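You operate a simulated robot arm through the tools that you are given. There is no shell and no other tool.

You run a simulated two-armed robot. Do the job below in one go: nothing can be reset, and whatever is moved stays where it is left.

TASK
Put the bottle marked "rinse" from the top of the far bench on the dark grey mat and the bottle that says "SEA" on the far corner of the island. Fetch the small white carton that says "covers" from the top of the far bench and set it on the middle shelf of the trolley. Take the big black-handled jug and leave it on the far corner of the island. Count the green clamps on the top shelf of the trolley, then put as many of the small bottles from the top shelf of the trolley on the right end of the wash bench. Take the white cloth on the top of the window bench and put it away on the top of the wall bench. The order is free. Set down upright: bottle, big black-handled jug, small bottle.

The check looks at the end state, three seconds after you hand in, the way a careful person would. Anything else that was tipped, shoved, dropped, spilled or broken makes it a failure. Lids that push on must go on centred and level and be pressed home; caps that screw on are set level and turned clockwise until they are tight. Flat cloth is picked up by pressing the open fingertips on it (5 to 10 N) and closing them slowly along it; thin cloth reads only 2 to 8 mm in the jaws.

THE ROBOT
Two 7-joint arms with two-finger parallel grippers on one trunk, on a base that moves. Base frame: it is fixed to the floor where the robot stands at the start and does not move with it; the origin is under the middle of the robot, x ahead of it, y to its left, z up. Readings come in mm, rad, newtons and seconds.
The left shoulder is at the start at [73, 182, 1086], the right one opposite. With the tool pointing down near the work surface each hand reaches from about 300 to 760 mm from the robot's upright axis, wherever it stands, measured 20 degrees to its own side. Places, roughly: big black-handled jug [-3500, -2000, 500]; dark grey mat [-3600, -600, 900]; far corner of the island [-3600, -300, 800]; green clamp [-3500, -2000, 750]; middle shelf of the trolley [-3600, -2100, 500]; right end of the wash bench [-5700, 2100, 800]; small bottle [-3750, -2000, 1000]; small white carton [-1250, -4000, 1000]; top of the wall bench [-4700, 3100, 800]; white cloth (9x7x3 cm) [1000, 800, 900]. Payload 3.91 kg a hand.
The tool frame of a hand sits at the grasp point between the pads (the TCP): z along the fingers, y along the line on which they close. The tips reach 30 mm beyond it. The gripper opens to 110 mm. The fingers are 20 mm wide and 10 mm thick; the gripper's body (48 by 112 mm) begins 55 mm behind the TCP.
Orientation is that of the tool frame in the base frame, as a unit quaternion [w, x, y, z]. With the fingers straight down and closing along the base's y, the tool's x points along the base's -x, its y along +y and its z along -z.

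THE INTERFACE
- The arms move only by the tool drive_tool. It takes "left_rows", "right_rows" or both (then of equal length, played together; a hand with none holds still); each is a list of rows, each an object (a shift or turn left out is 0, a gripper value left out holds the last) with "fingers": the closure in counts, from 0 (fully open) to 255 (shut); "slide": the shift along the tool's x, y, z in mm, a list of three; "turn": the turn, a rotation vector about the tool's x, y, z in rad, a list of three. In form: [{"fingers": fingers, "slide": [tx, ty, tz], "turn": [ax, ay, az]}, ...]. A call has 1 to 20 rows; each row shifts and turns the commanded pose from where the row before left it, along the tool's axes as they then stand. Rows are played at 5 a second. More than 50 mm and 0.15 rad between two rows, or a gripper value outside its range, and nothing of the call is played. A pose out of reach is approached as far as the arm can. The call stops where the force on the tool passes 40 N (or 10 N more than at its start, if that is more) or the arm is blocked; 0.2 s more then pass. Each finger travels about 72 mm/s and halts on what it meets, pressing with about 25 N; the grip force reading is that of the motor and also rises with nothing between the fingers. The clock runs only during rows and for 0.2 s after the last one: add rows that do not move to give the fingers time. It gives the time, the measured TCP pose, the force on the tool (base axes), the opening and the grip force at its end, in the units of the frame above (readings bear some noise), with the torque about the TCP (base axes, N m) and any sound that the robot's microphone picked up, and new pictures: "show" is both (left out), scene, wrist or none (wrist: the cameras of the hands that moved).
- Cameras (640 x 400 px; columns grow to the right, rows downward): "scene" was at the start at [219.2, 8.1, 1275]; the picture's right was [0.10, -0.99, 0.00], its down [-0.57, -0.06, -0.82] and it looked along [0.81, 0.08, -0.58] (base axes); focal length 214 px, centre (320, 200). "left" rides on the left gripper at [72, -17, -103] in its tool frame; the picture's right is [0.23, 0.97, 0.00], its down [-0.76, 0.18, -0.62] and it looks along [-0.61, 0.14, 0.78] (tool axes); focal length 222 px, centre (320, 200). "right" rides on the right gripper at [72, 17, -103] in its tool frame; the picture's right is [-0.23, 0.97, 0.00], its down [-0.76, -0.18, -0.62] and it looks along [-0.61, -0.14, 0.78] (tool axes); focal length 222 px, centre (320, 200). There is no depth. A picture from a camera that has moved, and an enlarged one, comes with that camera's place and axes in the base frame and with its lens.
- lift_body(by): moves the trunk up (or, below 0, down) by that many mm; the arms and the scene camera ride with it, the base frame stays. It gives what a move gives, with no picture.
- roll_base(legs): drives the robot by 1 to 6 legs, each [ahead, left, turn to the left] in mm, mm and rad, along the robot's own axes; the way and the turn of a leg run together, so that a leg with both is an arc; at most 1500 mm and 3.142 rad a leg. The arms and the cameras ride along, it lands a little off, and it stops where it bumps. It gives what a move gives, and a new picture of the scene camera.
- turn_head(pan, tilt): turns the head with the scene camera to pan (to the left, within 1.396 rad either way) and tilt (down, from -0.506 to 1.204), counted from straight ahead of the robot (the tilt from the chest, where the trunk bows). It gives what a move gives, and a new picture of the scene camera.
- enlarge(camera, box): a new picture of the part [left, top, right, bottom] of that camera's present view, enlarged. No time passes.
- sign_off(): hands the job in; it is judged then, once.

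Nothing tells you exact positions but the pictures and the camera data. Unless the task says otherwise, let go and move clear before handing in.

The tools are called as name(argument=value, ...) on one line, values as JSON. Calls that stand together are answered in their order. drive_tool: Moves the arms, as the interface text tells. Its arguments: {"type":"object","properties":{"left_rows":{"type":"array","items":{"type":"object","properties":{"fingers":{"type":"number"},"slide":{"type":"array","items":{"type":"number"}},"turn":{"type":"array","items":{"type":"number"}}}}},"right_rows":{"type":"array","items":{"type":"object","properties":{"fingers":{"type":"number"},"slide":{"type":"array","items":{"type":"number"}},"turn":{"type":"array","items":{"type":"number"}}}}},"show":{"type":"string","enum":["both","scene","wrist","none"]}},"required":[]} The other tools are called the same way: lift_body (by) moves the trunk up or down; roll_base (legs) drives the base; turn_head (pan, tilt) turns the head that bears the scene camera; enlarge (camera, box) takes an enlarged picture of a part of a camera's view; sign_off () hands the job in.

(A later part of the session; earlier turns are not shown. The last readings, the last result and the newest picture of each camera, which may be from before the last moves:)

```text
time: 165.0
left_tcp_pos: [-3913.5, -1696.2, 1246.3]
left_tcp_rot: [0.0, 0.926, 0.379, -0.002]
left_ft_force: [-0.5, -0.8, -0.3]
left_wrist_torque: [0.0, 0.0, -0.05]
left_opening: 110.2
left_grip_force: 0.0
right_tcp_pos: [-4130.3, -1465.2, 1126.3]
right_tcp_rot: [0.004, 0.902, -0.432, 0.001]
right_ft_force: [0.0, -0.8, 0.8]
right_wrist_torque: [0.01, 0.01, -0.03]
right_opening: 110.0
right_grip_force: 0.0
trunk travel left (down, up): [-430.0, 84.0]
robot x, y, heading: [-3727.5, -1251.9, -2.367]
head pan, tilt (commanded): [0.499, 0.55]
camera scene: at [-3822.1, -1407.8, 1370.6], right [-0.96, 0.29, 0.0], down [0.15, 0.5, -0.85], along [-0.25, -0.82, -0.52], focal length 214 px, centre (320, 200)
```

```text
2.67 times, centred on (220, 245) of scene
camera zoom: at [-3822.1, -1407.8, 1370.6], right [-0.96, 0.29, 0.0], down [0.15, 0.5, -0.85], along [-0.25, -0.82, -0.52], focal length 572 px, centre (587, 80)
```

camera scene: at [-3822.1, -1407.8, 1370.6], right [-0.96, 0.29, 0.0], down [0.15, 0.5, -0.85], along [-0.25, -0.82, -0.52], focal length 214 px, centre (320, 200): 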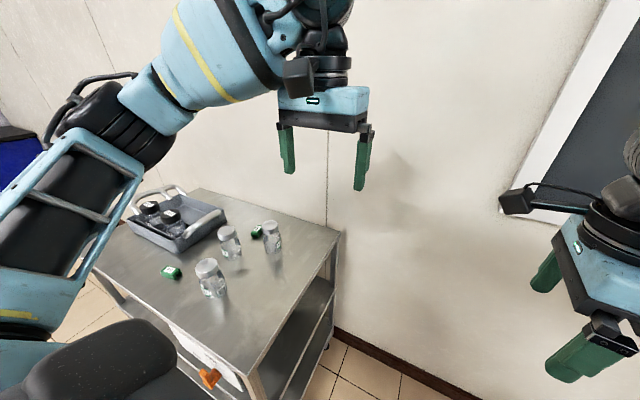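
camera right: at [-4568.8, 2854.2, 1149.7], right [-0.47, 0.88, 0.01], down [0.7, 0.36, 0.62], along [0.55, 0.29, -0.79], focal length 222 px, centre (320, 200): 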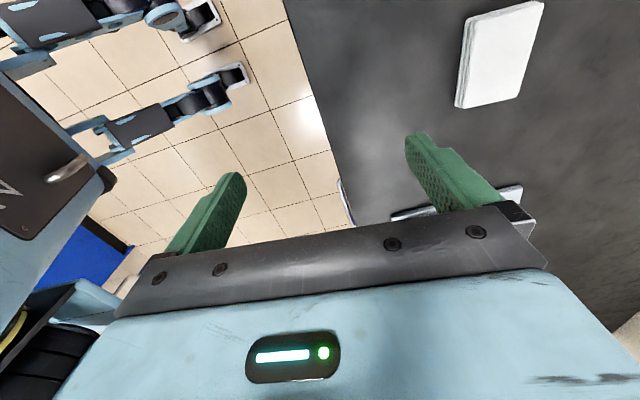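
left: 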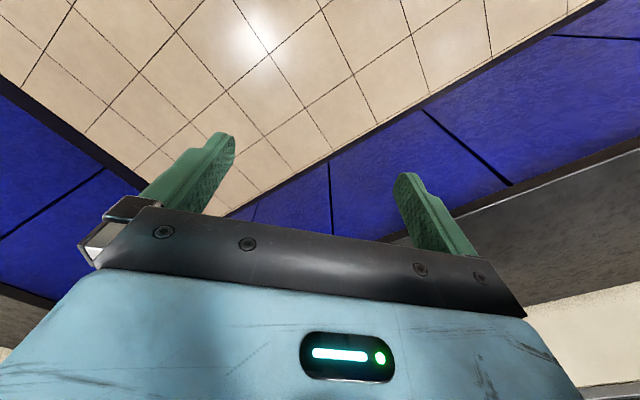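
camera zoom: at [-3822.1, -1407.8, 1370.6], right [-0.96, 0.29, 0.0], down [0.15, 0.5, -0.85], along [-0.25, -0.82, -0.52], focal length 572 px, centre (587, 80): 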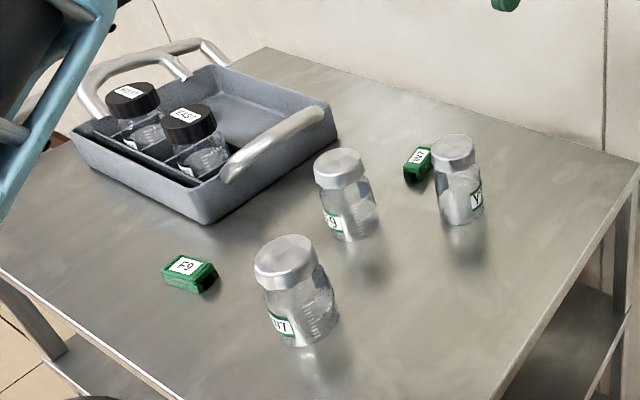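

I count two green clamps ("F9", "W7"?) and three small bottles so far; something could hide behind the tray, so I'll get square in front of the trolley and check again.

roll_base(legs=[[0, 0, 0.03], [0, 550, 0]])

turn_head(pan=0.1, tilt=0.75)

```text
time: 170.7
left_tcp_pos: [-3495.2, -2088.3, 1246.6]
left_tcp_rot: [0.0, 0.919, 0.394, 0.0]
left_ft_force: [1.0, 0.9, -0.8]
left_wrist_torque: [-0.01, -0.01, 0.0]
left_opening: 110.4
left_grip_force: 0.0
right_tcp_pos: [-3720.6, -1864.3, 1126.9]
right_tcp_rot: [0.004, 0.909, -0.417, 0.0]
right_ft_force: [0.0, 0.5, 0.0]
right_wrist_torque: [-0.03, 0.02, -0.01]
right_opening: 109.8
right_grip_force: 0.0
trunk travel left (down, up): [-430.0, 84.0]
robot x, y, heading: [-3320.7, -1640.7, -2.336]
head pan, tilt (commanded): [0.499, 0.55]
camera scene: at [-3413.0, -1797.4, 1370.6], right [-0.97, 0.26, 0.0], down [0.14, 0.5, -0.85], along [-0.22, -0.82, -0.52], focal length 214 px, centre (320, 200)
```

scene: 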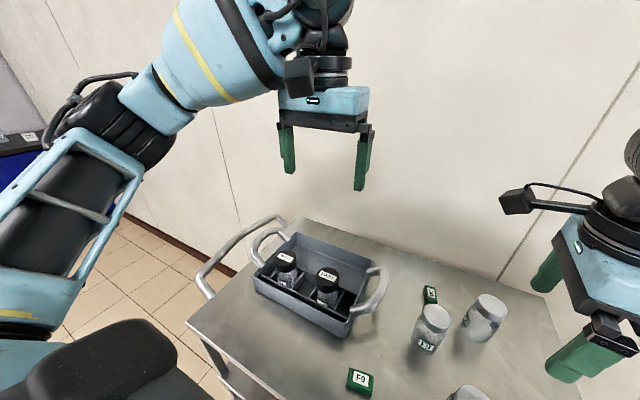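

```text
time: 171.6
left_tcp_pos: [-3495.7, -2089.1, 1247.8]
left_tcp_rot: [0.001, 0.919, 0.395, 0.0]
left_ft_force: [0.5, -0.2, -0.5]
left_wrist_torque: [-0.02, 0.0, -0.03]
left_opening: 109.9
left_grip_force: 0.1
right_tcp_pos: [-3719.6, -1864.7, 1127.5]
right_tcp_rot: [0.004, 0.909, -0.417, 0.002]
right_ft_force: [0.2, 0.4, -0.1]
right_wrist_torque: [-0.02, -0.05, 0.01]
right_opening: 110.0
right_grip_force: 0.1
trunk travel left (down, up): [-430.0, 84.0]
robot x, y, heading: [-3318.4, -1640.3, -2.332]
head pan, tilt (commanded): [0.099, 0.75]
camera scene: at [-3440.6, -1776.1, 1353.2], right [-0.79, 0.61, 0.0], down [0.42, 0.54, -0.73], along [-0.45, -0.58, -0.68], focal length 214 px, centre (320, 200)
```

scene: 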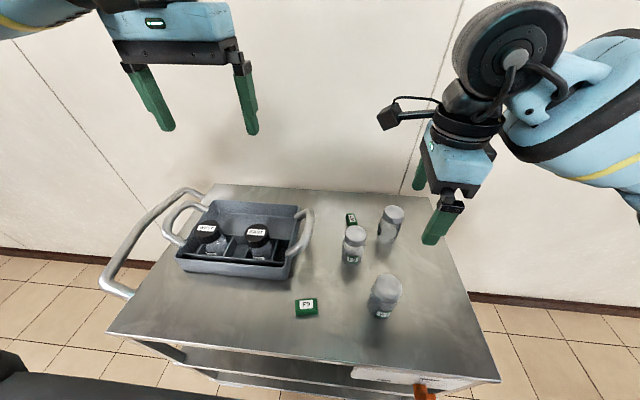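

The full trolley top is in view. I'll enlarge it to check the tray and clamps.

enlarge(camera="scene", box=[150, 180, 310, 280])

enlarge(camera="scene", box=[280, 195, 440, 325])

```text
4.00 times, centred on (230, 230) of scene
camera zoom: at [-3440.6, -1776.1, 1353.2], right [-0.79, 0.61, 0.0], down [0.42, 0.54, -0.73], along [-0.45, -0.58, -0.68], focal length 858 px, centre (680, 80)
```

zoom: 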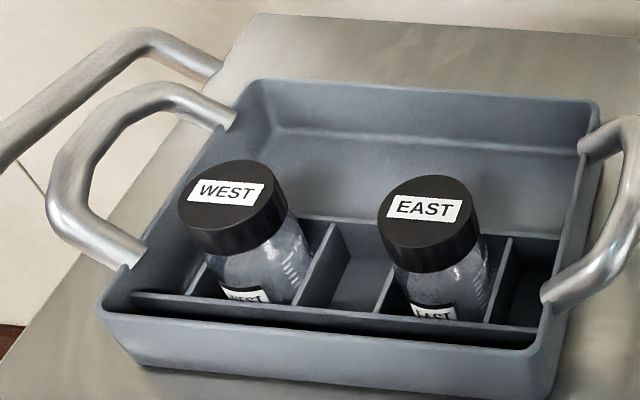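

```text
3.08 times, centred on (360, 260) of scene
camera zoom: at [-3440.6, -1776.1, 1353.2], right [-0.79, 0.61, 0.0], down [0.42, 0.54, -0.73], along [-0.45, -0.58, -0.68], focal length 660 px, centre (197, 15)
```

zoom: 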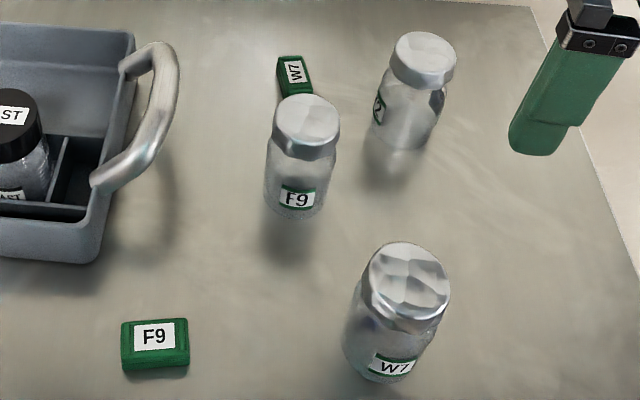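

I count two green clamps (F9, W7) on the trolley top and three small bottles, so two bottles go to the wash bench. I'll bring the right hand above the near bottle and look through the wrist camera.

drive_tool(right_rows=[{"slide": [5, -28, 20]}, {"slide": [6, -30, 30]}, {"slide": [0, 0, 35]}, {"slide": [0, 0, 20]}, {}])

```text
time: 172.8
left_tcp_pos: [-3495.0, -2089.1, 1247.9]
left_tcp_rot: [0.001, 0.919, 0.394, -0.001]
left_ft_force: [0.0, -0.2, 1.0]
left_wrist_torque: [-0.01, 0.02, 0.03]
left_opening: 110.1
left_grip_force: 0.1
right_tcp_pos: [-3666.2, -1835.0, 1018.9]
right_tcp_rot: [0.004, 0.909, -0.416, 0.001]
right_ft_force: [0.1, -0.5, 0.0]
right_wrist_torque: [-0.02, 0.0, 0.0]
right_opening: 109.9
right_grip_force: 0.1
trunk travel left (down, up): [-430.0, 84.0]
robot x, y, heading: [-3320.3, -1640.4, -2.329]
head pan, tilt (commanded): [0.099, 0.75]
camera scene: at [-3440.6, -1776.0, 1353.2], right [-0.79, 0.61, 0.0], down [0.42, 0.54, -0.73], along [-0.45, -0.58, -0.68], focal length 214 px, centre (320, 200)
camera right: at [-3630.9, -1901.1, 1122.8], right [-0.89, -0.47, 0.01], down [-0.36, 0.7, 0.62], along [-0.29, 0.55, -0.79], focal length 222 px, centre (320, 200)
```

scene: 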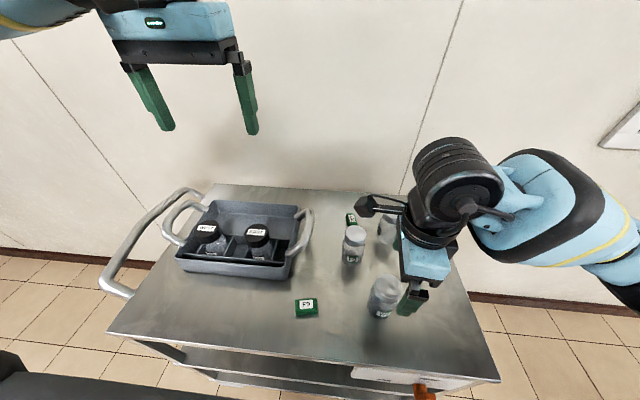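
right: 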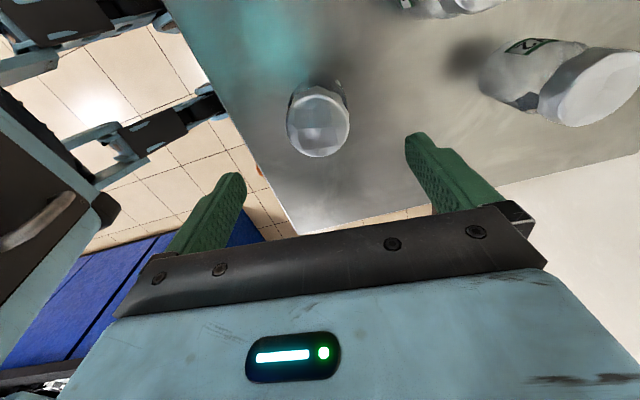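

The near bottle's cap top is at about (−3659, −1846, 954). I'll centre over it and descend partway to verify.

drive_tool(right_rows=[{"slide": [12.5, 1.5, 10]}, {"slide": [0, 0, 15]}, {}], show="wrist")

```text
time: 173.6
left_tcp_pos: [-3494.3, -2090.0, 1246.9]
left_tcp_rot: [0.001, 0.919, 0.394, -0.001]
left_ft_force: [0.2, -0.8, 0.7]
left_wrist_torque: [-0.04, -0.01, 0.04]
left_opening: 109.9
left_grip_force: 0.0
right_tcp_pos: [-3660.4, -1845.9, 994.3]
right_tcp_rot: [0.004, 0.91, -0.415, 0.0]
right_ft_force: [0.7, -0.3, -0.5]
right_wrist_torque: [-0.02, 0.0, 0.02]
right_opening: 109.8
right_grip_force: 0.0
trunk travel left (down, up): [-430.0, 84.0]
robot x, y, heading: [-3321.7, -1635.9, -2.331]
head pan, tilt (commanded): [0.099, 0.75]
camera right: at [-3625.5, -1912.9, 1097.3], right [-0.89, -0.46, 0.01], down [-0.36, 0.7, 0.62], along [-0.29, 0.55, -0.79], focal length 222 px, centre (320, 200)
```

right: 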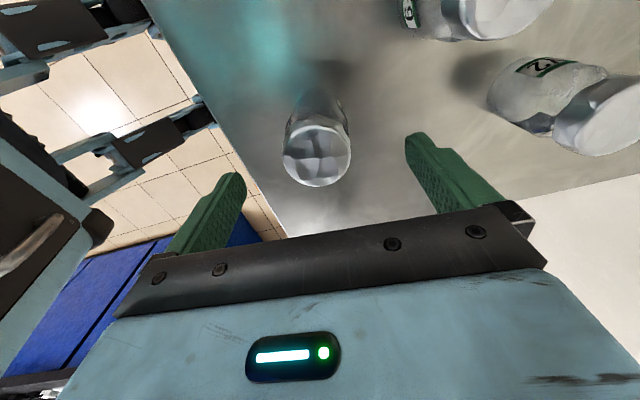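

Well centred. Descending to grip height and closing gently.

drive_tool(right_rows=[{"slide": [0, -2, 22]}, {"slide": [0, 0, 25]}, {"slide": [0, 0, 20]}, {"slide": [0, 0, 12]}, {}, {"fingers": 40}, {"fingers": 80}, {"fingers": 100}, {"fingers": 120}, {"fingers": 140}, {"fingers": 170}, {"fingers": 255}, {}, {}], show="wrist")

```text
time: 176.6
left_tcp_pos: [-3495.3, -2089.8, 1247.6]
left_tcp_rot: [0.001, 0.919, 0.394, -0.001]
left_ft_force: [0.7, -0.7, 0.3]
left_wrist_torque: [-0.01, 0.01, -0.01]
left_opening: 110.1
left_grip_force: 0.0
right_tcp_pos: [-3661.2, -1845.8, 916.6]
right_tcp_rot: [0.004, 0.909, -0.416, 0.001]
right_ft_force: [-0.4, -0.2, 0.3]
right_wrist_torque: [0.07, -0.06, 0.0]
right_opening: 54.5
right_grip_force: 24.8
trunk travel left (down, up): [-430.0, 84.0]
robot x, y, heading: [-3320.6, -1643.1, -2.329]
head pan, tilt (commanded): [0.099, 0.75]
camera right: at [-3626.3, -1911.7, 1018.9], right [-0.89, -0.46, 0.01], down [-0.36, 0.7, 0.62], along [-0.29, 0.55, -0.79], focal length 222 px, centre (320, 200)
```

right: 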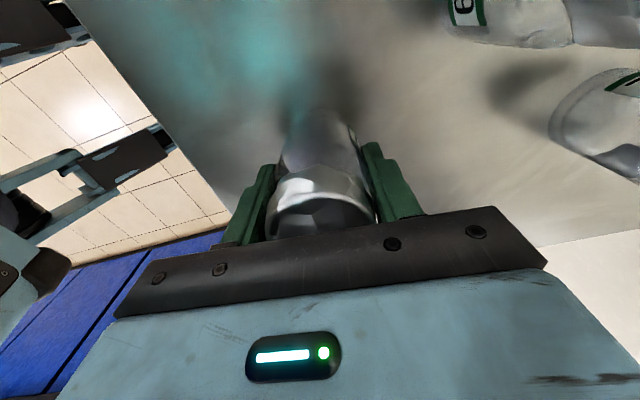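

Gripped at 54.5 mm. Lifting slowly.

drive_tool(right_rows=[{"slide": [0, 0, -4]}, {"slide": [0, 0, -6]}, {"slide": [0, 0, -8]}, {"slide": [0, 0, -10]}, {"slide": [0, 0, -12]}, {"slide": [0, 0, -15]}, {"slide": [0, 0, -18]}, {"slide": [0, 0, -20]}, {"slide": [0, 0, -20]}, {"slide": [0, 0, -20]}, {"slide": [0, 0, -20]}, {"slide": [0, 0, -15]}, {"slide": [0, 0, -8]}, {}])

```text
time: 179.6
left_tcp_pos: [-3494.9, -2089.0, 1247.8]
left_tcp_rot: [0.0, 0.919, 0.394, 0.0]
left_ft_force: [0.4, 0.4, -0.4]
left_wrist_torque: [-0.02, -0.01, 0.0]
left_opening: 109.9
left_grip_force: 0.1
right_tcp_pos: [-3660.6, -1844.6, 1093.7]
right_tcp_rot: [0.004, 0.909, -0.416, 0.001]
right_ft_force: [-0.2, -1.3, -0.5]
right_wrist_torque: [-0.02, 0.03, -0.02]
right_opening: 54.5
right_grip_force: 25.0
trunk travel left (down, up): [-430.0, 84.0]
robot x, y, heading: [-3320.2, -1638.3, -2.333]
head pan, tilt (commanded): [0.099, 0.75]
camera scene: at [-3440.8, -1776.1, 1353.2], right [-0.79, 0.61, 0.0], down [0.42, 0.54, -0.73], along [-0.45, -0.58, -0.68], focal length 214 px, centre (320, 200)
camera right: at [-3625.9, -1911.3, 1196.9], right [-0.89, -0.46, 0.01], down [-0.36, 0.7, 0.62], along [-0.29, 0.55, -0.79], focal length 222 px, centre (320, 200)
```

scene: 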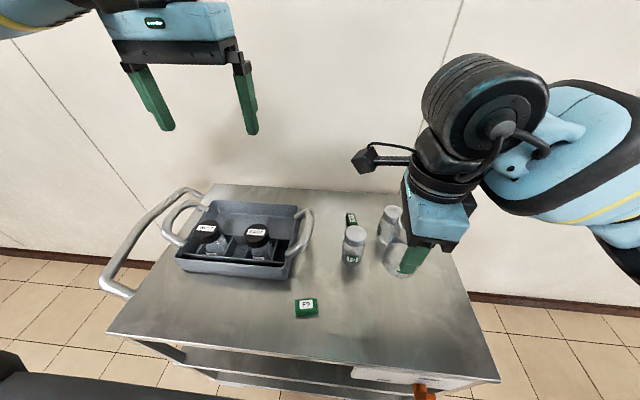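
right: 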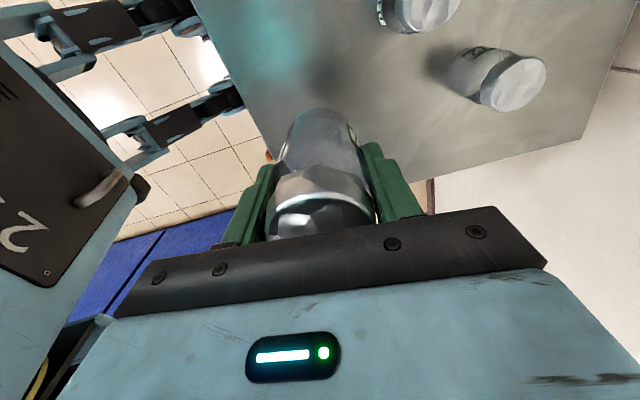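

Bottle W7 is secured. I'll swing the right hand aside and shift the base a bit to the right so that the left hand can take bottle F9.

drive_tool(right_rows=[{"slide": [-8, 0, 0]}, {"slide": [-16, 0, 0]}, {"slide": [-22, 0, 0]}, {"slide": [-25, 0, 0]}, {"slide": [-25, 0, 0]}, {"slide": [-20, 0, 0]}, {"slide": [-10, 0, 0]}, {}], show="none")

roll_base(legs=[[0, -120, 0]])

```text
time: 181.4
left_tcp_pos: [-3493.9, -2089.5, 1247.4]
left_tcp_rot: [0.0, 0.919, 0.394, -0.001]
left_ft_force: [-0.5, 0.8, 0.3]
left_wrist_torque: [0.03, -0.02, -0.01]
left_opening: 110.1
left_grip_force: 0.0
right_tcp_pos: [-3743.4, -1750.9, 1093.7]
right_tcp_rot: [0.003, 0.909, -0.417, 0.002]
right_ft_force: [0.1, -0.5, -1.6]
right_wrist_torque: [0.01, 0.03, 0.0]
right_opening: 54.7
right_grip_force: 24.5
trunk travel left (down, up): [-430.0, 84.0]
robot x, y, heading: [-3323.5, -1640.0, -2.337]
head pan, tilt (commanded): [0.099, 0.75]
```

```text
time: 183.1
left_tcp_pos: [-3576.4, -2010.9, 1246.9]
left_tcp_rot: [0.0, 0.919, 0.394, -0.001]
left_ft_force: [0.2, 0.0, 0.3]
left_wrist_torque: [-0.01, 0.01, 0.0]
left_opening: 110.2
left_grip_force: 0.0
right_tcp_pos: [-3826.9, -1670.4, 1091.9]
right_tcp_rot: [0.004, 0.909, -0.416, 0.001]
right_ft_force: [-0.6, 0.8, -1.8]
right_wrist_torque: [0.0, 0.01, -0.01]
right_opening: 54.6
right_grip_force: 24.7
trunk travel left (down, up): [-430.0, 84.0]
robot x, y, heading: [-3406.5, -1560.7, -2.333]
head pan, tilt (commanded): [0.099, 0.75]
camera scene: at [-3523.6, -1697.2, 1353.2], right [-0.79, 0.61, 0.0], down [0.42, 0.54, -0.73], along [-0.45, -0.58, -0.68], focal length 214 px, centre (320, 200)
```

scene: 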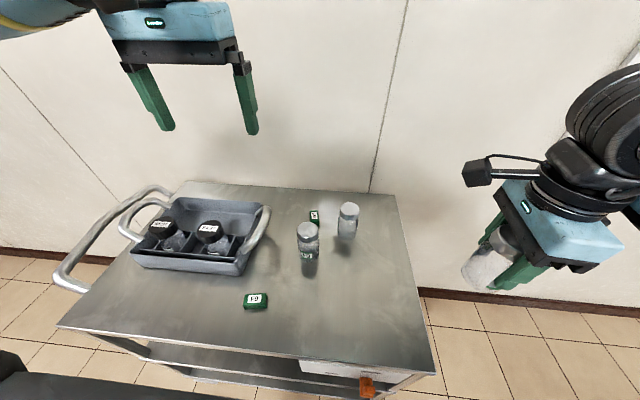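

The right hand is clear. Moving the left hand over bottle F9.

drive_tool(left_rows=[{"slide": [-18, -38, 20]}, {"slide": [-20, -38, 20]}, {"slide": [-20, -40, 20]}, {"slide": [0, 0, 45]}, {"slide": [0, 0, 45]}, {"slide": [0, 0, 45]}, {"slide": [0, 0, 35]}, {}])

```text
time: 184.9
left_tcp_pos: [-3701.2, -1971.5, 1014.7]
left_tcp_rot: [0.0, 0.919, 0.395, -0.001]
left_ft_force: [-0.2, -0.1, -0.9]
left_wrist_torque: [0.02, -0.02, -0.01]
left_opening: 110.1
left_grip_force: 0.0
right_tcp_pos: [-3826.1, -1671.4, 1092.1]
right_tcp_rot: [0.004, 0.91, -0.415, 0.001]
right_ft_force: [-0.2, -0.4, -0.6]
right_wrist_torque: [0.01, 0.01, 0.0]
right_opening: 54.4
right_grip_force: 24.6
trunk travel left (down, up): [-430.0, 84.0]
robot x, y, heading: [-3403.8, -1559.0, -2.334]
head pan, tilt (commanded): [0.099, 0.75]
camera scene: at [-3523.6, -1696.9, 1353.3], right [-0.79, 0.61, 0.0], down [0.42, 0.54, -0.73], along [-0.45, -0.58, -0.68], focal length 214 px, centre (320, 200)
camera left: at [-3662.8, -1907.7, 1118.9], right [0.86, -0.51, 0.0], down [-0.39, -0.67, 0.62], along [-0.32, -0.54, -0.78], focal length 222 px, centre (320, 200)
```

scene: 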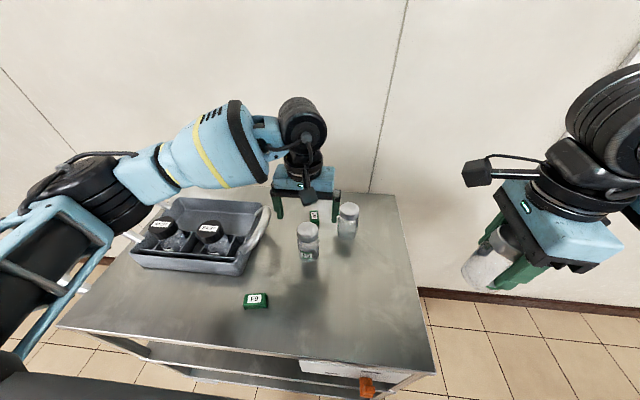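
left: 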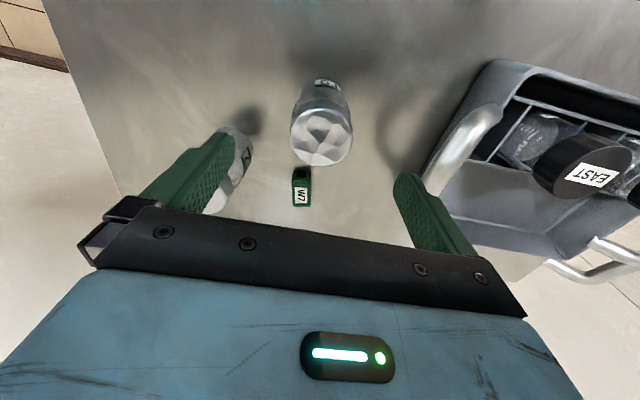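

F9's cap is centred within a few mm. Correcting 6 mm and descending to grip it.

drive_tool(left_rows=[{"slide": [6, 1.5, 15]}, {"slide": [0, 0, 25]}, {"slide": [0, 0, 22]}, {"slide": [0, 0, 20]}, {"slide": [0, 0, 15]}, {}, {"fingers": 40}, {"fingers": 80}, {"fingers": 100}, {"fingers": 120}, {"fingers": 140}, {"fingers": 170}, {"fingers": 255}, {}, {}], show="wrist")

```text
time: 188.1
left_tcp_pos: [-3697.6, -1968.3, 922.4]
left_tcp_rot: [0.001, 0.919, 0.395, -0.001]
left_ft_force: [-0.5, 0.7, -0.1]
left_wrist_torque: [-0.02, 0.0, -0.03]
left_opening: 54.9
left_grip_force: 24.9
right_tcp_pos: [-3826.6, -1672.2, 1092.2]
right_tcp_rot: [0.004, 0.91, -0.415, 0.001]
right_ft_force: [-0.8, 0.9, -0.9]
right_wrist_torque: [-0.03, -0.01, 0.01]
right_opening: 54.2
right_grip_force: 25.5
trunk travel left (down, up): [-430.0, 84.0]
robot x, y, heading: [-3402.3, -1556.1, -2.325]
head pan, tilt (commanded): [0.099, 0.75]
camera left: at [-3658.2, -1905.1, 1024.2], right [0.86, -0.5, 0.0], down [-0.39, -0.67, 0.62], along [-0.32, -0.54, -0.78], focal length 222 px, centre (320, 200)
```

left: 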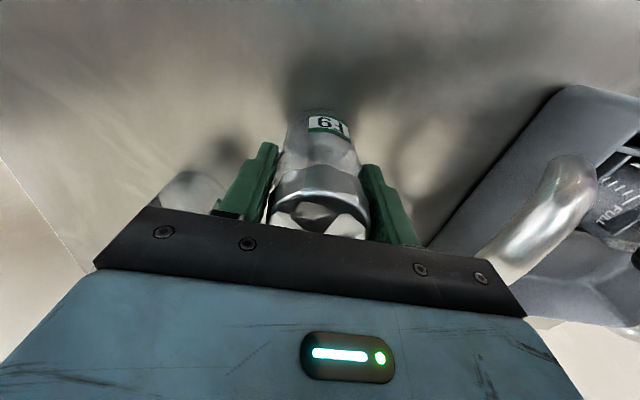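

F9 gripped at 54.9 mm. Lifting slowly.

drive_tool(left_rows=[{"slide": [0, 0, -4]}, {"slide": [0, 0, -6]}, {"slide": [0, 0, -8]}, {"slide": [0, 0, -10]}, {"slide": [0, 0, -12]}, {"slide": [0, 0, -15]}, {"slide": [0, 0, -18]}, {"slide": [0, 0, -20]}, {"slide": [0, 0, -20]}, {"slide": [0, 0, -20]}, {"slide": [0, 0, -20]}, {"slide": [0, 0, -15]}, {"slide": [0, 0, -8]}, {}])

enlarge(camera="left", box=[320, 0, 640, 200])

```text
time: 191.1
left_tcp_pos: [-3696.4, -1970.4, 1096.3]
left_tcp_rot: [0.0, 0.919, 0.395, 0.0]
left_ft_force: [-0.8, -0.5, -1.3]
left_wrist_torque: [0.0, 0.01, 0.01]
left_opening: 54.7
left_grip_force: 25.0
right_tcp_pos: [-3827.4, -1672.3, 1093.3]
right_tcp_rot: [0.004, 0.91, -0.415, 0.001]
right_ft_force: [-0.2, -0.3, -1.0]
right_wrist_torque: [-0.02, 0.0, 0.03]
right_opening: 54.3
right_grip_force: 24.7
trunk travel left (down, up): [-430.0, 84.0]
robot x, y, heading: [-3405.7, -1560.4, -2.331]
head pan, tilt (commanded): [0.099, 0.75]
camera scene: at [-3523.6, -1697.4, 1353.2], right [-0.79, 0.61, 0.0], down [0.42, 0.54, -0.73], along [-0.45, -0.58, -0.68], focal length 214 px, centre (320, 200)
camera left: at [-3658.7, -1906.2, 1198.2], right [0.86, -0.5, 0.0], down [-0.39, -0.68, 0.62], along [-0.32, -0.54, -0.78], focal length 222 px, centre (320, 200)
```

scene: 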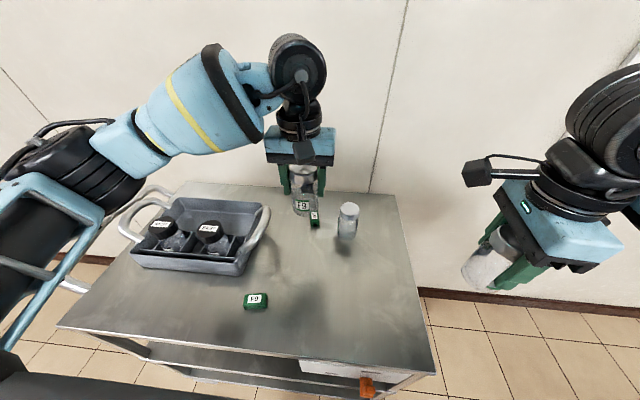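
left: 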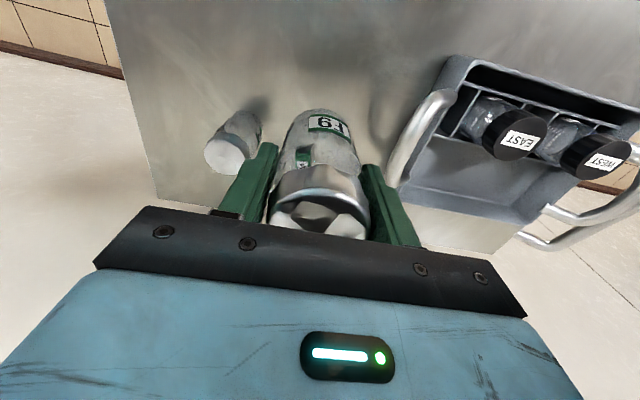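

```text
2.00 times, centred on (480, 100) of left
camera zoom: at [-3658.7, -1906.2, 1198.2], right [0.86, -0.5, 0.0], down [-0.39, -0.68, 0.62], along [-0.32, -0.54, -0.78], focal length 444 px, centre (0, 400)
```

zoom: 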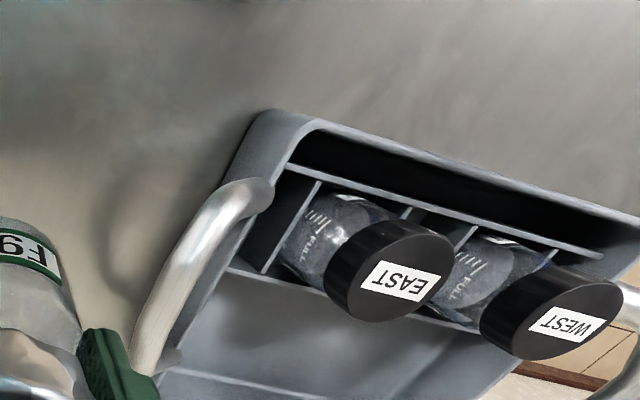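

Exactly two clamps confirmed. With both bottles in hand I draw the left hand in and drive back to the wash bench.

drive_tool(left_rows=[{"slide": [5, 6, 0]}, {"slide": [12, 14, -3]}, {"slide": [16, 18, -4]}, {"slide": [16, 18, 0]}, {"slide": [12, 14, 0]}, {"slide": [5, 6, 0]}, {}], show="none")

roll_base(legs=[[0, -1500, 0], [0, -1450, 0]])

```text
time: 192.7
left_tcp_pos: [-3597.4, -1974.1, 1103.2]
left_tcp_rot: [0.0, 0.919, 0.395, 0.0]
left_ft_force: [-0.4, -0.4, -1.6]
left_wrist_torque: [-0.02, -0.01, 0.02]
left_opening: 54.8
left_grip_force: 25.3
right_tcp_pos: [-3825.7, -1672.9, 1092.6]
right_tcp_rot: [0.005, 0.91, -0.415, 0.001]
right_ft_force: [-0.5, 0.5, -1.5]
right_wrist_torque: [-0.01, 0.0, 0.02]
right_opening: 54.4
right_grip_force: 24.7
trunk travel left (down, up): [-430.0, 84.0]
robot x, y, heading: [-3403.2, -1561.9, -2.328]
head pan, tilt (commanded): [0.099, 0.75]
```

```text
time: 218.7
left_tcp_pos: [-5734.8, 110.4, 1103.3]
left_tcp_rot: [0.0, 0.92, 0.392, -0.001]
left_ft_force: [0.8, 0.0, -1.2]
left_wrist_torque: [0.0, 0.02, 0.01]
left_opening: 55.0
left_grip_force: 24.9
right_tcp_pos: [-5962.0, 414.5, 1092.9]
right_tcp_rot: [0.005, 0.908, -0.418, 0.001]
right_ft_force: [0.8, -0.3, -1.6]
right_wrist_torque: [-0.01, -0.03, 0.02]
right_opening: 53.9
right_grip_force: 25.3
trunk travel left (down, up): [-430.0, 84.0]
robot x, y, heading: [-5540.3, 524.4, -2.335]
head pan, tilt (commanded): [0.099, 0.75]
camera scene: at [-5659.1, 386.1, 1353.2], right [-0.79, 0.62, 0.0], down [0.42, 0.54, -0.73], along [-0.45, -0.57, -0.68], focal length 214 px, centre (320, 200)
```

scene: 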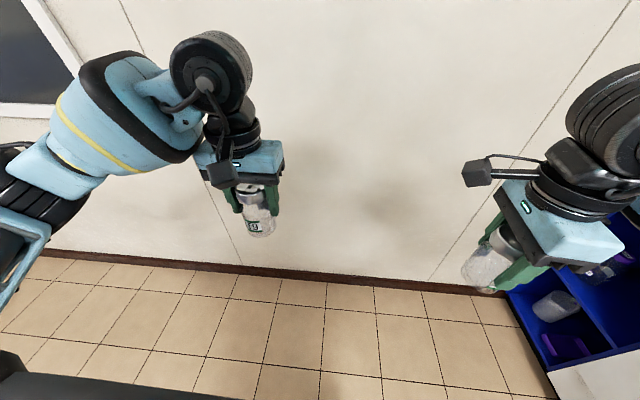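

Both bottles are still held. I turn to face the wash bench and move along to its right end.

roll_base(legs=[[0, 0, -1.571], [0, -1020, 0]])

turn_head(pan=0.0, tilt=0.6)

```text
time: 231.9
left_tcp_pos: [-5245.8, 1459.3, 1102.9]
left_tcp_rot: [0.0, 0.932, -0.363, -0.001]
left_ft_force: [0.0, 0.8, -2.1]
left_wrist_torque: [0.0, -0.03, -0.01]
left_opening: 54.7
left_grip_force: 24.7
right_tcp_pos: [-4947.0, 1691.4, 1093.6]
right_tcp_rot: [-0.004, -0.357, 0.934, 0.003]
right_ft_force: [-0.1, -1.2, -1.2]
right_wrist_torque: [-0.01, 0.03, -0.01]
right_opening: 54.3
right_grip_force: 25.1
trunk travel left (down, up): [-430.0, 84.0]
robot x, y, heading: [-4828.3, 1273.9, 2.397]
head pan, tilt (commanded): [0.099, 0.75]
camera scene: at [-4967.9, 1387.3, 1353.2], right [0.6, 0.8, 0.0], down [0.54, -0.41, -0.73], along [-0.58, 0.44, -0.68], focal length 214 px, centre (320, 200)
```

scene: 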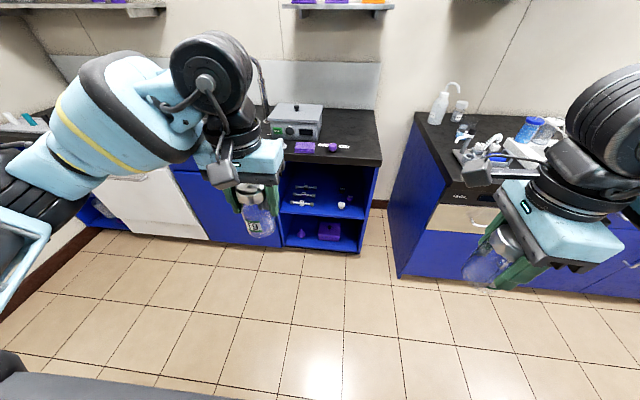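

```text
time: 232.6
left_tcp_pos: [-5246.0, 1458.1, 1103.4]
left_tcp_rot: [-0.001, 0.931, -0.365, -0.001]
left_ft_force: [0.8, -0.5, -2.0]
left_wrist_torque: [-0.02, 0.0, 0.0]
left_opening: 54.8
left_grip_force: 24.9
right_tcp_pos: [-4948.3, 1691.3, 1093.3]
right_tcp_rot: [-0.004, -0.357, 0.934, 0.002]
right_ft_force: [1.0, 0.2, -1.9]
right_wrist_torque: [-0.02, -0.02, -0.02]
right_opening: 54.2
right_grip_force: 24.9
trunk travel left (down, up): [-430.0, 84.0]
robot x, y, heading: [-4827.9, 1269.7, 2.397]
head pan, tilt (commanded): [0.0, 0.6]
camera scene: at [-4966.7, 1397.3, 1366.0], right [0.68, 0.73, 0.0], down [0.42, -0.38, -0.82], along [-0.61, 0.56, -0.57], focal length 214 px, centre (320, 200)
```

scene: 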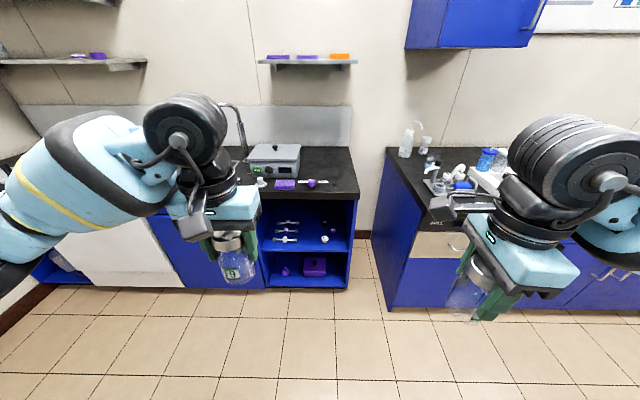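

The right end of the wash bench is straight ahead. I'll drive up to it and look down.

roll_base(legs=[[0, 0, -0.018], [600, -27, 0]])

turn_head(pan=0.0, tilt=0.75)

```text
time: 236.3
left_tcp_pos: [-5656.3, 1894.3, 1103.0]
left_tcp_rot: [-0.001, 0.928, -0.371, -0.001]
left_ft_force: [0.0, 0.0, -1.1]
left_wrist_torque: [-0.04, -0.01, -0.02]
left_opening: 54.7
left_grip_force: 24.9
right_tcp_pos: [-5353.8, 2123.2, 1093.2]
right_tcp_rot: [-0.004, -0.35, 0.937, 0.003]
right_ft_force: [0.6, 0.7, -0.7]
right_wrist_torque: [0.02, 0.01, -0.01]
right_opening: 54.2
right_grip_force: 25.5
trunk travel left (down, up): [-430.0, 84.0]
robot x, y, heading: [-5238.0, 1702.6, 2.381]
head pan, tilt (commanded): [0.0, 0.6]
camera scene: at [-5377.3, 1829.9, 1366.0], right [0.69, 0.72, 0.0], down [0.41, -0.39, -0.82], along [-0.6, 0.57, -0.57], focal length 214 px, centre (320, 200)
```

scene: 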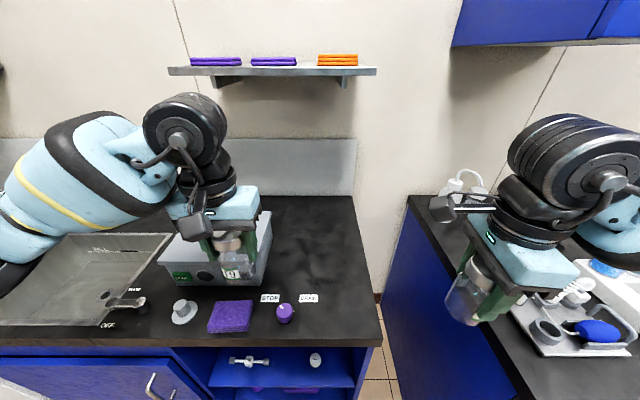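

```text
time: 237.0
left_tcp_pos: [-5655.5, 1894.6, 1102.5]
left_tcp_rot: [0.0, 0.929, -0.371, -0.001]
left_ft_force: [-0.3, 0.0, -0.5]
left_wrist_torque: [-0.02, 0.01, 0.03]
left_opening: 54.8
left_grip_force: 25.1
right_tcp_pos: [-5352.5, 2123.6, 1092.5]
right_tcp_rot: [-0.004, -0.35, 0.937, 0.002]
right_ft_force: [0.3, 0.2, -1.2]
right_wrist_torque: [0.0, 0.01, 0.03]
right_opening: 54.2
right_grip_force: 25.1
trunk travel left (down, up): [-430.0, 84.0]
robot x, y, heading: [-5242.1, 1700.4, 2.38]
head pan, tilt (commanded): [0.0, 0.75]
camera scene: at [-5373.2, 1826.0, 1353.2], right [0.69, 0.72, 0.0], down [0.49, -0.47, -0.73], along [-0.53, 0.5, -0.68], focal length 214 px, centre (320, 200)
```

scene: 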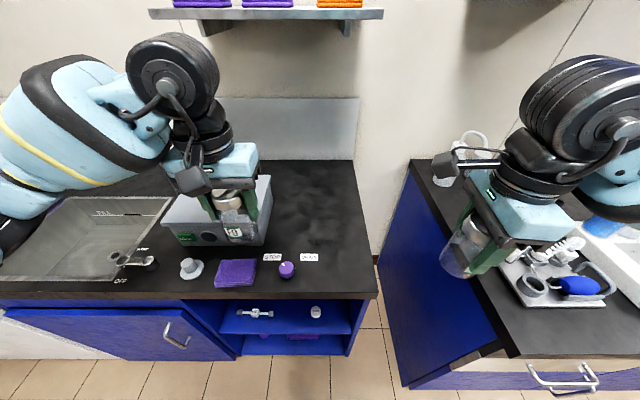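

The free area on the right end spans u −2531…−2276. I'll set the right-hand bottle (W7) at about (−5709, 2212) first, further back, then F9 in front-left of it.

drive_tool(right_rows=[{"slide": [4, 6, 0]}, {"slide": [8, 12, 0]}, {"slide": [12, 17, 0]}, {"slide": [14, 20, 0]}, {"slide": [14, 20, 0]}, {"slide": [14, 20, 0]}, {"slide": [14, 20, 0]}, {"slide": [14, 20, 0]}, {"slide": [14, 20, 0]}, {"slide": [14, 20, 0]}, {"slide": [14, 20, 0]}, {"slide": [14, 20, 0]}, {"slide": [14, 20, 0]}, {"slide": [14, 20, 0]}, {"slide": [14, 20, 5]}, {"slide": [12, 15, 10]}, {"slide": [6, 8, 10]}, {"slide": [1, 2, 10]}, {}])

```text
time: 241.0
left_tcp_pos: [-5656.4, 1895.6, 1102.1]
left_tcp_rot: [-0.001, 0.929, -0.371, 0.0]
left_ft_force: [-0.1, -0.1, -1.0]
left_wrist_torque: [0.0, 0.0, 0.01]
left_opening: 54.8
left_grip_force: 25.0
right_tcp_pos: [-5681.3, 2204.2, 1062.5]
right_tcp_rot: [-0.004, -0.349, 0.937, 0.002]
right_ft_force: [-0.4, -1.0, -0.9]
right_wrist_torque: [-0.02, -0.02, 0.0]
right_opening: 54.6
right_grip_force: 25.4
right hand out of reach, approached as far as the arm can: row 16, 17
trunk travel left (down, up): [-430.0, 84.0]
robot x, y, heading: [-5243.0, 1697.9, 2.384]
head pan, tilt (commanded): [0.0, 0.75]
camera scene: at [-5373.1, 1826.1, 1353.2], right [0.69, 0.72, 0.0], down [0.49, -0.47, -0.73], along [-0.53, 0.5, -0.68], focal length 214 px, centre (320, 200)
camera right: at [-5746.5, 2167.6, 1165.6], right [-0.47, 0.88, 0.01], down [0.7, 0.36, 0.62], along [0.54, 0.29, -0.79], focal length 222 px, centre (320, 200)
```

scene: 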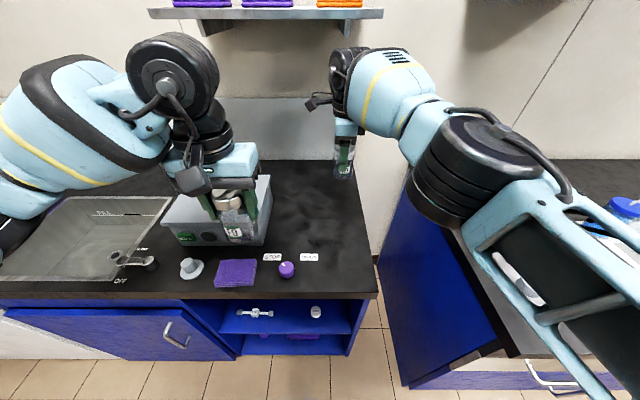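
right: 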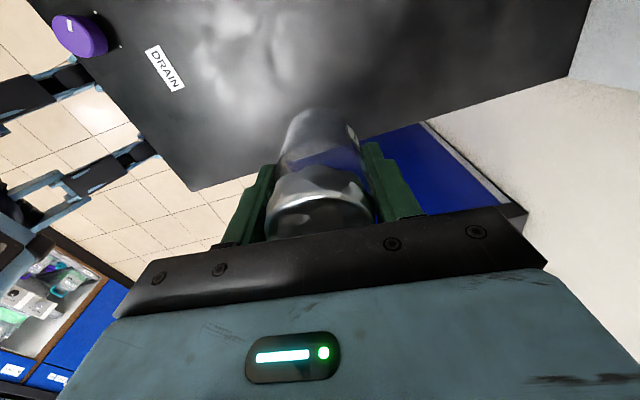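

The bottle is over the bench about 72 mm from its right end (edge at u≈−2260). I shift it 15 mm inward and lower.

drive_tool(right_rows=[{"slide": [8, -4, 6]}, {"slide": [8, -5, 10]}, {"slide": [0, 0, 15]}, {"slide": [0, 0, 16]}, {"slide": [0, 0, 16]}, {"slide": [0, 0, 16]}, {"slide": [0, 0, 14]}, {"slide": [0, 0, 10]}, {"slide": [0, 0, 8]}, {}])

```text
time: 243.2
left_tcp_pos: [-5655.8, 1894.8, 1102.8]
left_tcp_rot: [0.0, 0.929, -0.371, -0.001]
left_ft_force: [0.4, -1.3, -0.8]
left_wrist_torque: [0.0, -0.02, -0.01]
left_opening: 54.8
left_grip_force: 24.9
right_tcp_pos: [-5689.5, 2187.1, 951.7]
right_tcp_rot: [-0.005, -0.349, 0.937, 0.003]
right_ft_force: [-0.4, -1.0, -1.2]
right_wrist_torque: [0.0, 0.0, -0.02]
right_opening: 54.5
right_grip_force: 25.8
trunk travel left (down, up): [-430.0, 84.0]
robot x, y, heading: [-5243.8, 1703.5, 2.381]
head pan, tilt (commanded): [0.0, 0.75]
camera scene: at [-5373.2, 1825.9, 1353.2], right [0.69, 0.72, 0.0], down [0.49, -0.47, -0.73], along [-0.53, 0.5, -0.68], focal length 214 px, centre (320, 200)
camera right: at [-5754.4, 2149.9, 1054.7], right [-0.47, 0.88, 0.01], down [0.7, 0.36, 0.62], along [0.54, 0.29, -0.79], focal length 222 px, centre (320, 200)
```

scene: 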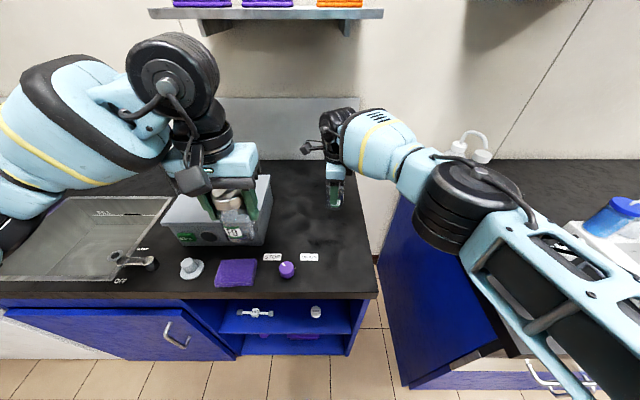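
right: 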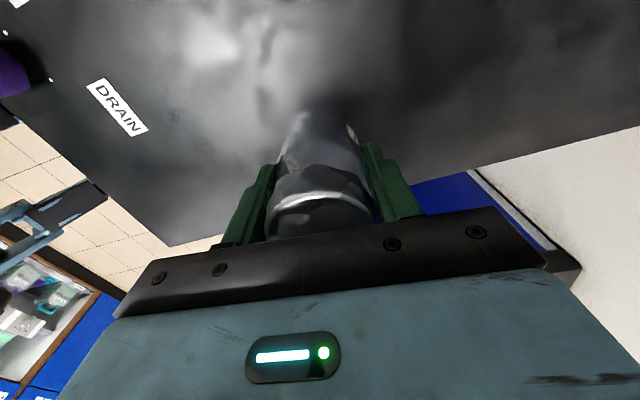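

Hanging just above the bench surface. Lowering in small steps until it touches.

drive_tool(right_rows=[{"slide": [0, 0, 6]}, {"slide": [0, 0, 5]}, {"slide": [0, 0, 4]}, {}], show="none")

```text
time: 244.2
left_tcp_pos: [-5656.8, 1894.1, 1102.6]
left_tcp_rot: [0.0, 0.929, -0.37, -0.001]
left_ft_force: [-0.6, 1.5, -1.3]
left_wrist_torque: [0.01, 0.01, 0.01]
left_opening: 54.7
left_grip_force: 24.4
right_tcp_pos: [-5688.2, 2185.9, 934.9]
right_tcp_rot: [-0.004, -0.35, 0.937, 0.003]
right_ft_force: [0.0, 0.3, -1.3]
right_wrist_torque: [-0.04, -0.01, -0.04]
right_opening: 54.4
right_grip_force: 25.0
trunk travel left (down, up): [-430.0, 84.0]
robot x, y, heading: [-5242.0, 1700.9, 2.381]
head pan, tilt (commanded): [0.0, 0.75]
```

drive_tool(right_rows=[{"slide": [0, 0, 2]}, {"slide": [0, 0, 2]}, {"slide": [0, 0, 1]}, {}], show="none")

```text
time: 245.2
left_tcp_pos: [-5654.8, 1895.1, 1104.0]
left_tcp_rot: [-0.001, 0.929, -0.371, -0.001]
left_ft_force: [0.0, -0.1, 0.0]
left_wrist_torque: [-0.04, 0.01, 0.0]
left_opening: 54.6
left_grip_force: 24.9
right_tcp_pos: [-5687.7, 2186.5, 930.2]
right_tcp_rot: [-0.003, -0.349, 0.937, 0.003]
right_ft_force: [0.2, -1.0, -0.6]
right_wrist_torque: [-0.03, 0.0, 0.01]
right_opening: 54.3
right_grip_force: 25.1
trunk travel left (down, up): [-430.0, 84.0]
robot x, y, heading: [-5242.1, 1704.4, 2.384]
head pan, tilt (commanded): [0.0, 0.75]
```

drive_tool(right_rows=[{"slide": [0, 0, 1.5]}, {"slide": [0, 0, 1.5]}, {"slide": [0, 0, 1]}, {}], show="none")

```text
time: 246.2
left_tcp_pos: [-5655.7, 1893.3, 1102.3]
left_tcp_rot: [-0.001, 0.929, -0.371, -0.001]
left_ft_force: [0.1, 0.3, -1.4]
left_wrist_torque: [0.01, -0.02, 0.03]
left_opening: 54.8
left_grip_force: 25.1
right_tcp_pos: [-5688.8, 2186.8, 926.9]
right_tcp_rot: [-0.004, -0.349, 0.937, 0.002]
right_ft_force: [0.2, 0.0, -1.6]
right_wrist_torque: [-0.01, 0.01, 0.02]
right_opening: 54.1
right_grip_force: 24.4
trunk travel left (down, up): [-430.0, 84.0]
robot x, y, heading: [-5239.3, 1702.3, 2.377]
head pan, tilt (commanded): [0.0, 0.75]
```

Still hanging; continuing by about 1 mm steps.

drive_tool(right_rows=[{"slide": [0, 0, 1.5]}, {"slide": [0, 0, 1.5]}, {"slide": [0, 0, 1]}, {}], show="none")

```text
time: 247.2
left_tcp_pos: [-5655.8, 1893.5, 1101.9]
left_tcp_rot: [0.0, 0.929, -0.371, -0.001]
left_ft_force: [-1.3, -0.2, -1.3]
left_wrist_torque: [-0.02, 0.0, -0.03]
left_opening: 54.5
left_grip_force: 25.0
right_tcp_pos: [-5689.8, 2186.2, 924.1]
right_tcp_rot: [-0.004, -0.349, 0.937, 0.002]
right_ft_force: [-0.3, 0.0, -0.8]
right_wrist_torque: [0.01, 0.0, 0.0]
right_opening: 54.2
right_grip_force: 25.1
trunk travel left (down, up): [-430.0, 84.0]
robot x, y, heading: [-5243.6, 1703.0, 2.381]
head pan, tilt (commanded): [0.0, 0.75]
```

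drive_tool(right_rows=[{"slide": [0, 0, 1.5]}, {"slide": [0, 0, 1.5]}, {"slide": [0, 0, 1]}, {}], show="wrist")

```text
time: 248.2
left_tcp_pos: [-5655.2, 1894.7, 1102.6]
left_tcp_rot: [0.0, 0.929, -0.37, 0.0]
left_ft_force: [-0.5, 0.2, -1.6]
left_wrist_torque: [0.02, -0.03, 0.0]
left_opening: 54.5
left_grip_force: 24.9
right_tcp_pos: [-5688.7, 2187.0, 918.4]
right_tcp_rot: [-0.004, -0.35, 0.937, 0.002]
right_ft_force: [-0.4, -0.3, -0.3]
right_wrist_torque: [0.0, 0.01, 0.02]
right_opening: 54.4
right_grip_force: 24.9
trunk travel left (down, up): [-430.0, 84.0]
robot x, y, heading: [-5241.3, 1702.1, 2.381]
head pan, tilt (commanded): [0.0, 0.75]
camera right: at [-5754.0, 2150.3, 1021.5], right [-0.47, 0.88, 0.01], down [0.7, 0.36, 0.62], along [0.55, 0.29, -0.79], focal length 222 px, centre (320, 200)
```

right: 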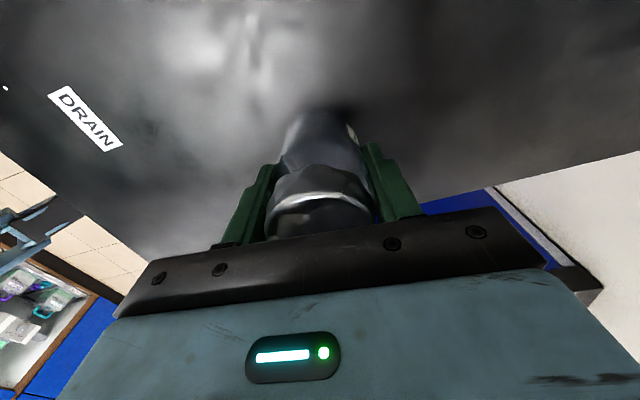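

drive_tool(right_rows=[{"slide": [0, 0, 1]}, {"slide": [0, 0, 1]}, {}], show="none")

```text
time: 249.0
left_tcp_pos: [-5656.3, 1894.8, 1102.8]
left_tcp_rot: [0.0, 0.929, -0.37, 0.0]
left_ft_force: [-0.5, 0.7, -1.0]
left_wrist_torque: [0.0, -0.03, -0.04]
left_opening: 54.3
left_grip_force: 25.1
right_tcp_pos: [-5689.5, 2185.5, 916.6]
right_tcp_rot: [-0.003, -0.349, 0.937, 0.002]
right_ft_force: [0.2, 0.1, -2.1]
right_wrist_torque: [-0.03, 0.0, 0.02]
right_opening: 54.3
right_grip_force: 24.6
trunk travel left (down, up): [-430.0, 84.0]
robot x, y, heading: [-5244.5, 1703.2, 2.381]
head pan, tilt (commanded): [0.0, 0.75]
```

drive_tool(right_rows=[{"slide": [0, 0, 1]}, {"slide": [0, 0, 1]}, {"slide": [0, 0, 1]}, {}], show="none")

```text
time: 250.0
left_tcp_pos: [-5654.5, 1893.3, 1104.1]
left_tcp_rot: [0.0, 0.929, -0.371, -0.001]
left_ft_force: [0.2, 0.6, -2.0]
left_wrist_torque: [-0.01, -0.01, -0.02]
left_opening: 54.6
left_grip_force: 25.2
right_tcp_pos: [-5689.4, 2186.4, 915.5]
right_tcp_rot: [-0.004, -0.349, 0.937, 0.004]
right_ft_force: [1.1, 0.8, 13.9]
right_wrist_torque: [-0.14, -0.26, 0.02]
right_opening: 54.4
right_grip_force: 25.7
trunk travel left (down, up): [-430.0, 84.0]
robot x, y, heading: [-5240.1, 1700.8, 2.382]
head pan, tilt (commanded): [0.0, 0.75]
```

Contact (14 N). I ease off 1.5 mm, open moderately and withdraw straight up.

drive_tool(right_rows=[{"slide": [0, 0, -1.5]}, {"fingers": 125}, {"fingers": 110}, {"fingers": 95}, {"fingers": 80}, {}, {"slide": [0, 0, -8]}, {"slide": [0, 0, -15]}, {"slide": [0, 0, -25]}, {"slide": [0, 0, -30]}, {"slide": [0, 0, -30]}, {"slide": [0, 0, -30]}, {}])

```text
time: 252.8
left_tcp_pos: [-5656.0, 1895.6, 1103.1]
left_tcp_rot: [-0.001, 0.929, -0.371, -0.001]
left_ft_force: [-0.1, 0.0, -0.9]
left_wrist_torque: [-0.02, -0.02, -0.01]
left_opening: 54.7
left_grip_force: 24.8
right_tcp_pos: [-5686.6, 2184.9, 1050.4]
right_tcp_rot: [-0.004, -0.35, 0.937, 0.002]
right_ft_force: [-1.0, -0.2, 0.3]
right_wrist_torque: [0.0, -0.02, 0.02]
right_opening: 75.4
right_grip_force: 0.0
trunk travel left (down, up): [-430.0, 84.0]
robot x, y, heading: [-5239.9, 1703.8, 2.384]
head pan, tilt (commanded): [0.0, 0.75]
camera scene: at [-5373.4, 1826.2, 1353.1], right [0.69, 0.72, 0.0], down [0.49, -0.47, -0.73], along [-0.53, 0.5, -0.68], focal length 214 px, centre (320, 200)
camera right: at [-5752.6, 2149.6, 1154.3], right [-0.47, 0.88, 0.0], down [0.7, 0.36, 0.62], along [0.55, 0.29, -0.79], focal length 222 px, centre (320, 200)
```

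scene: 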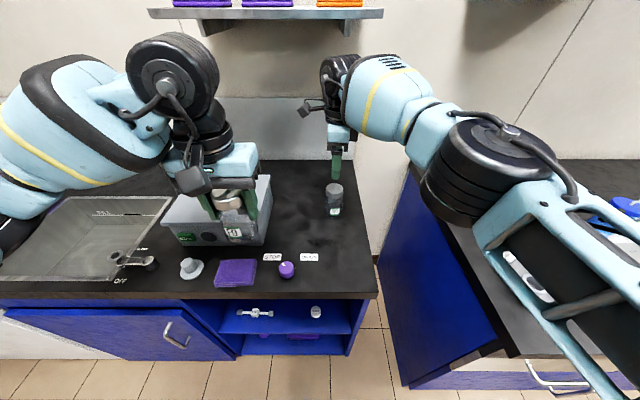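
right: 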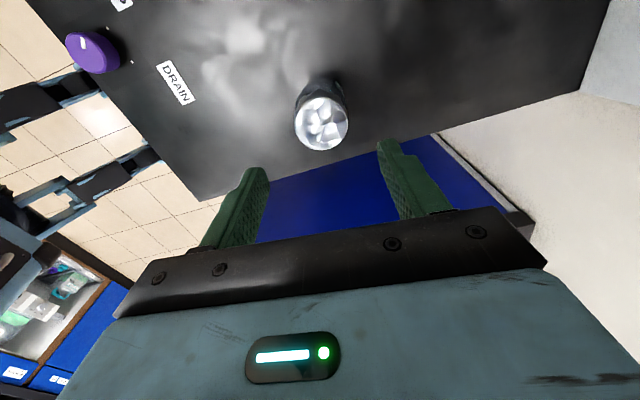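

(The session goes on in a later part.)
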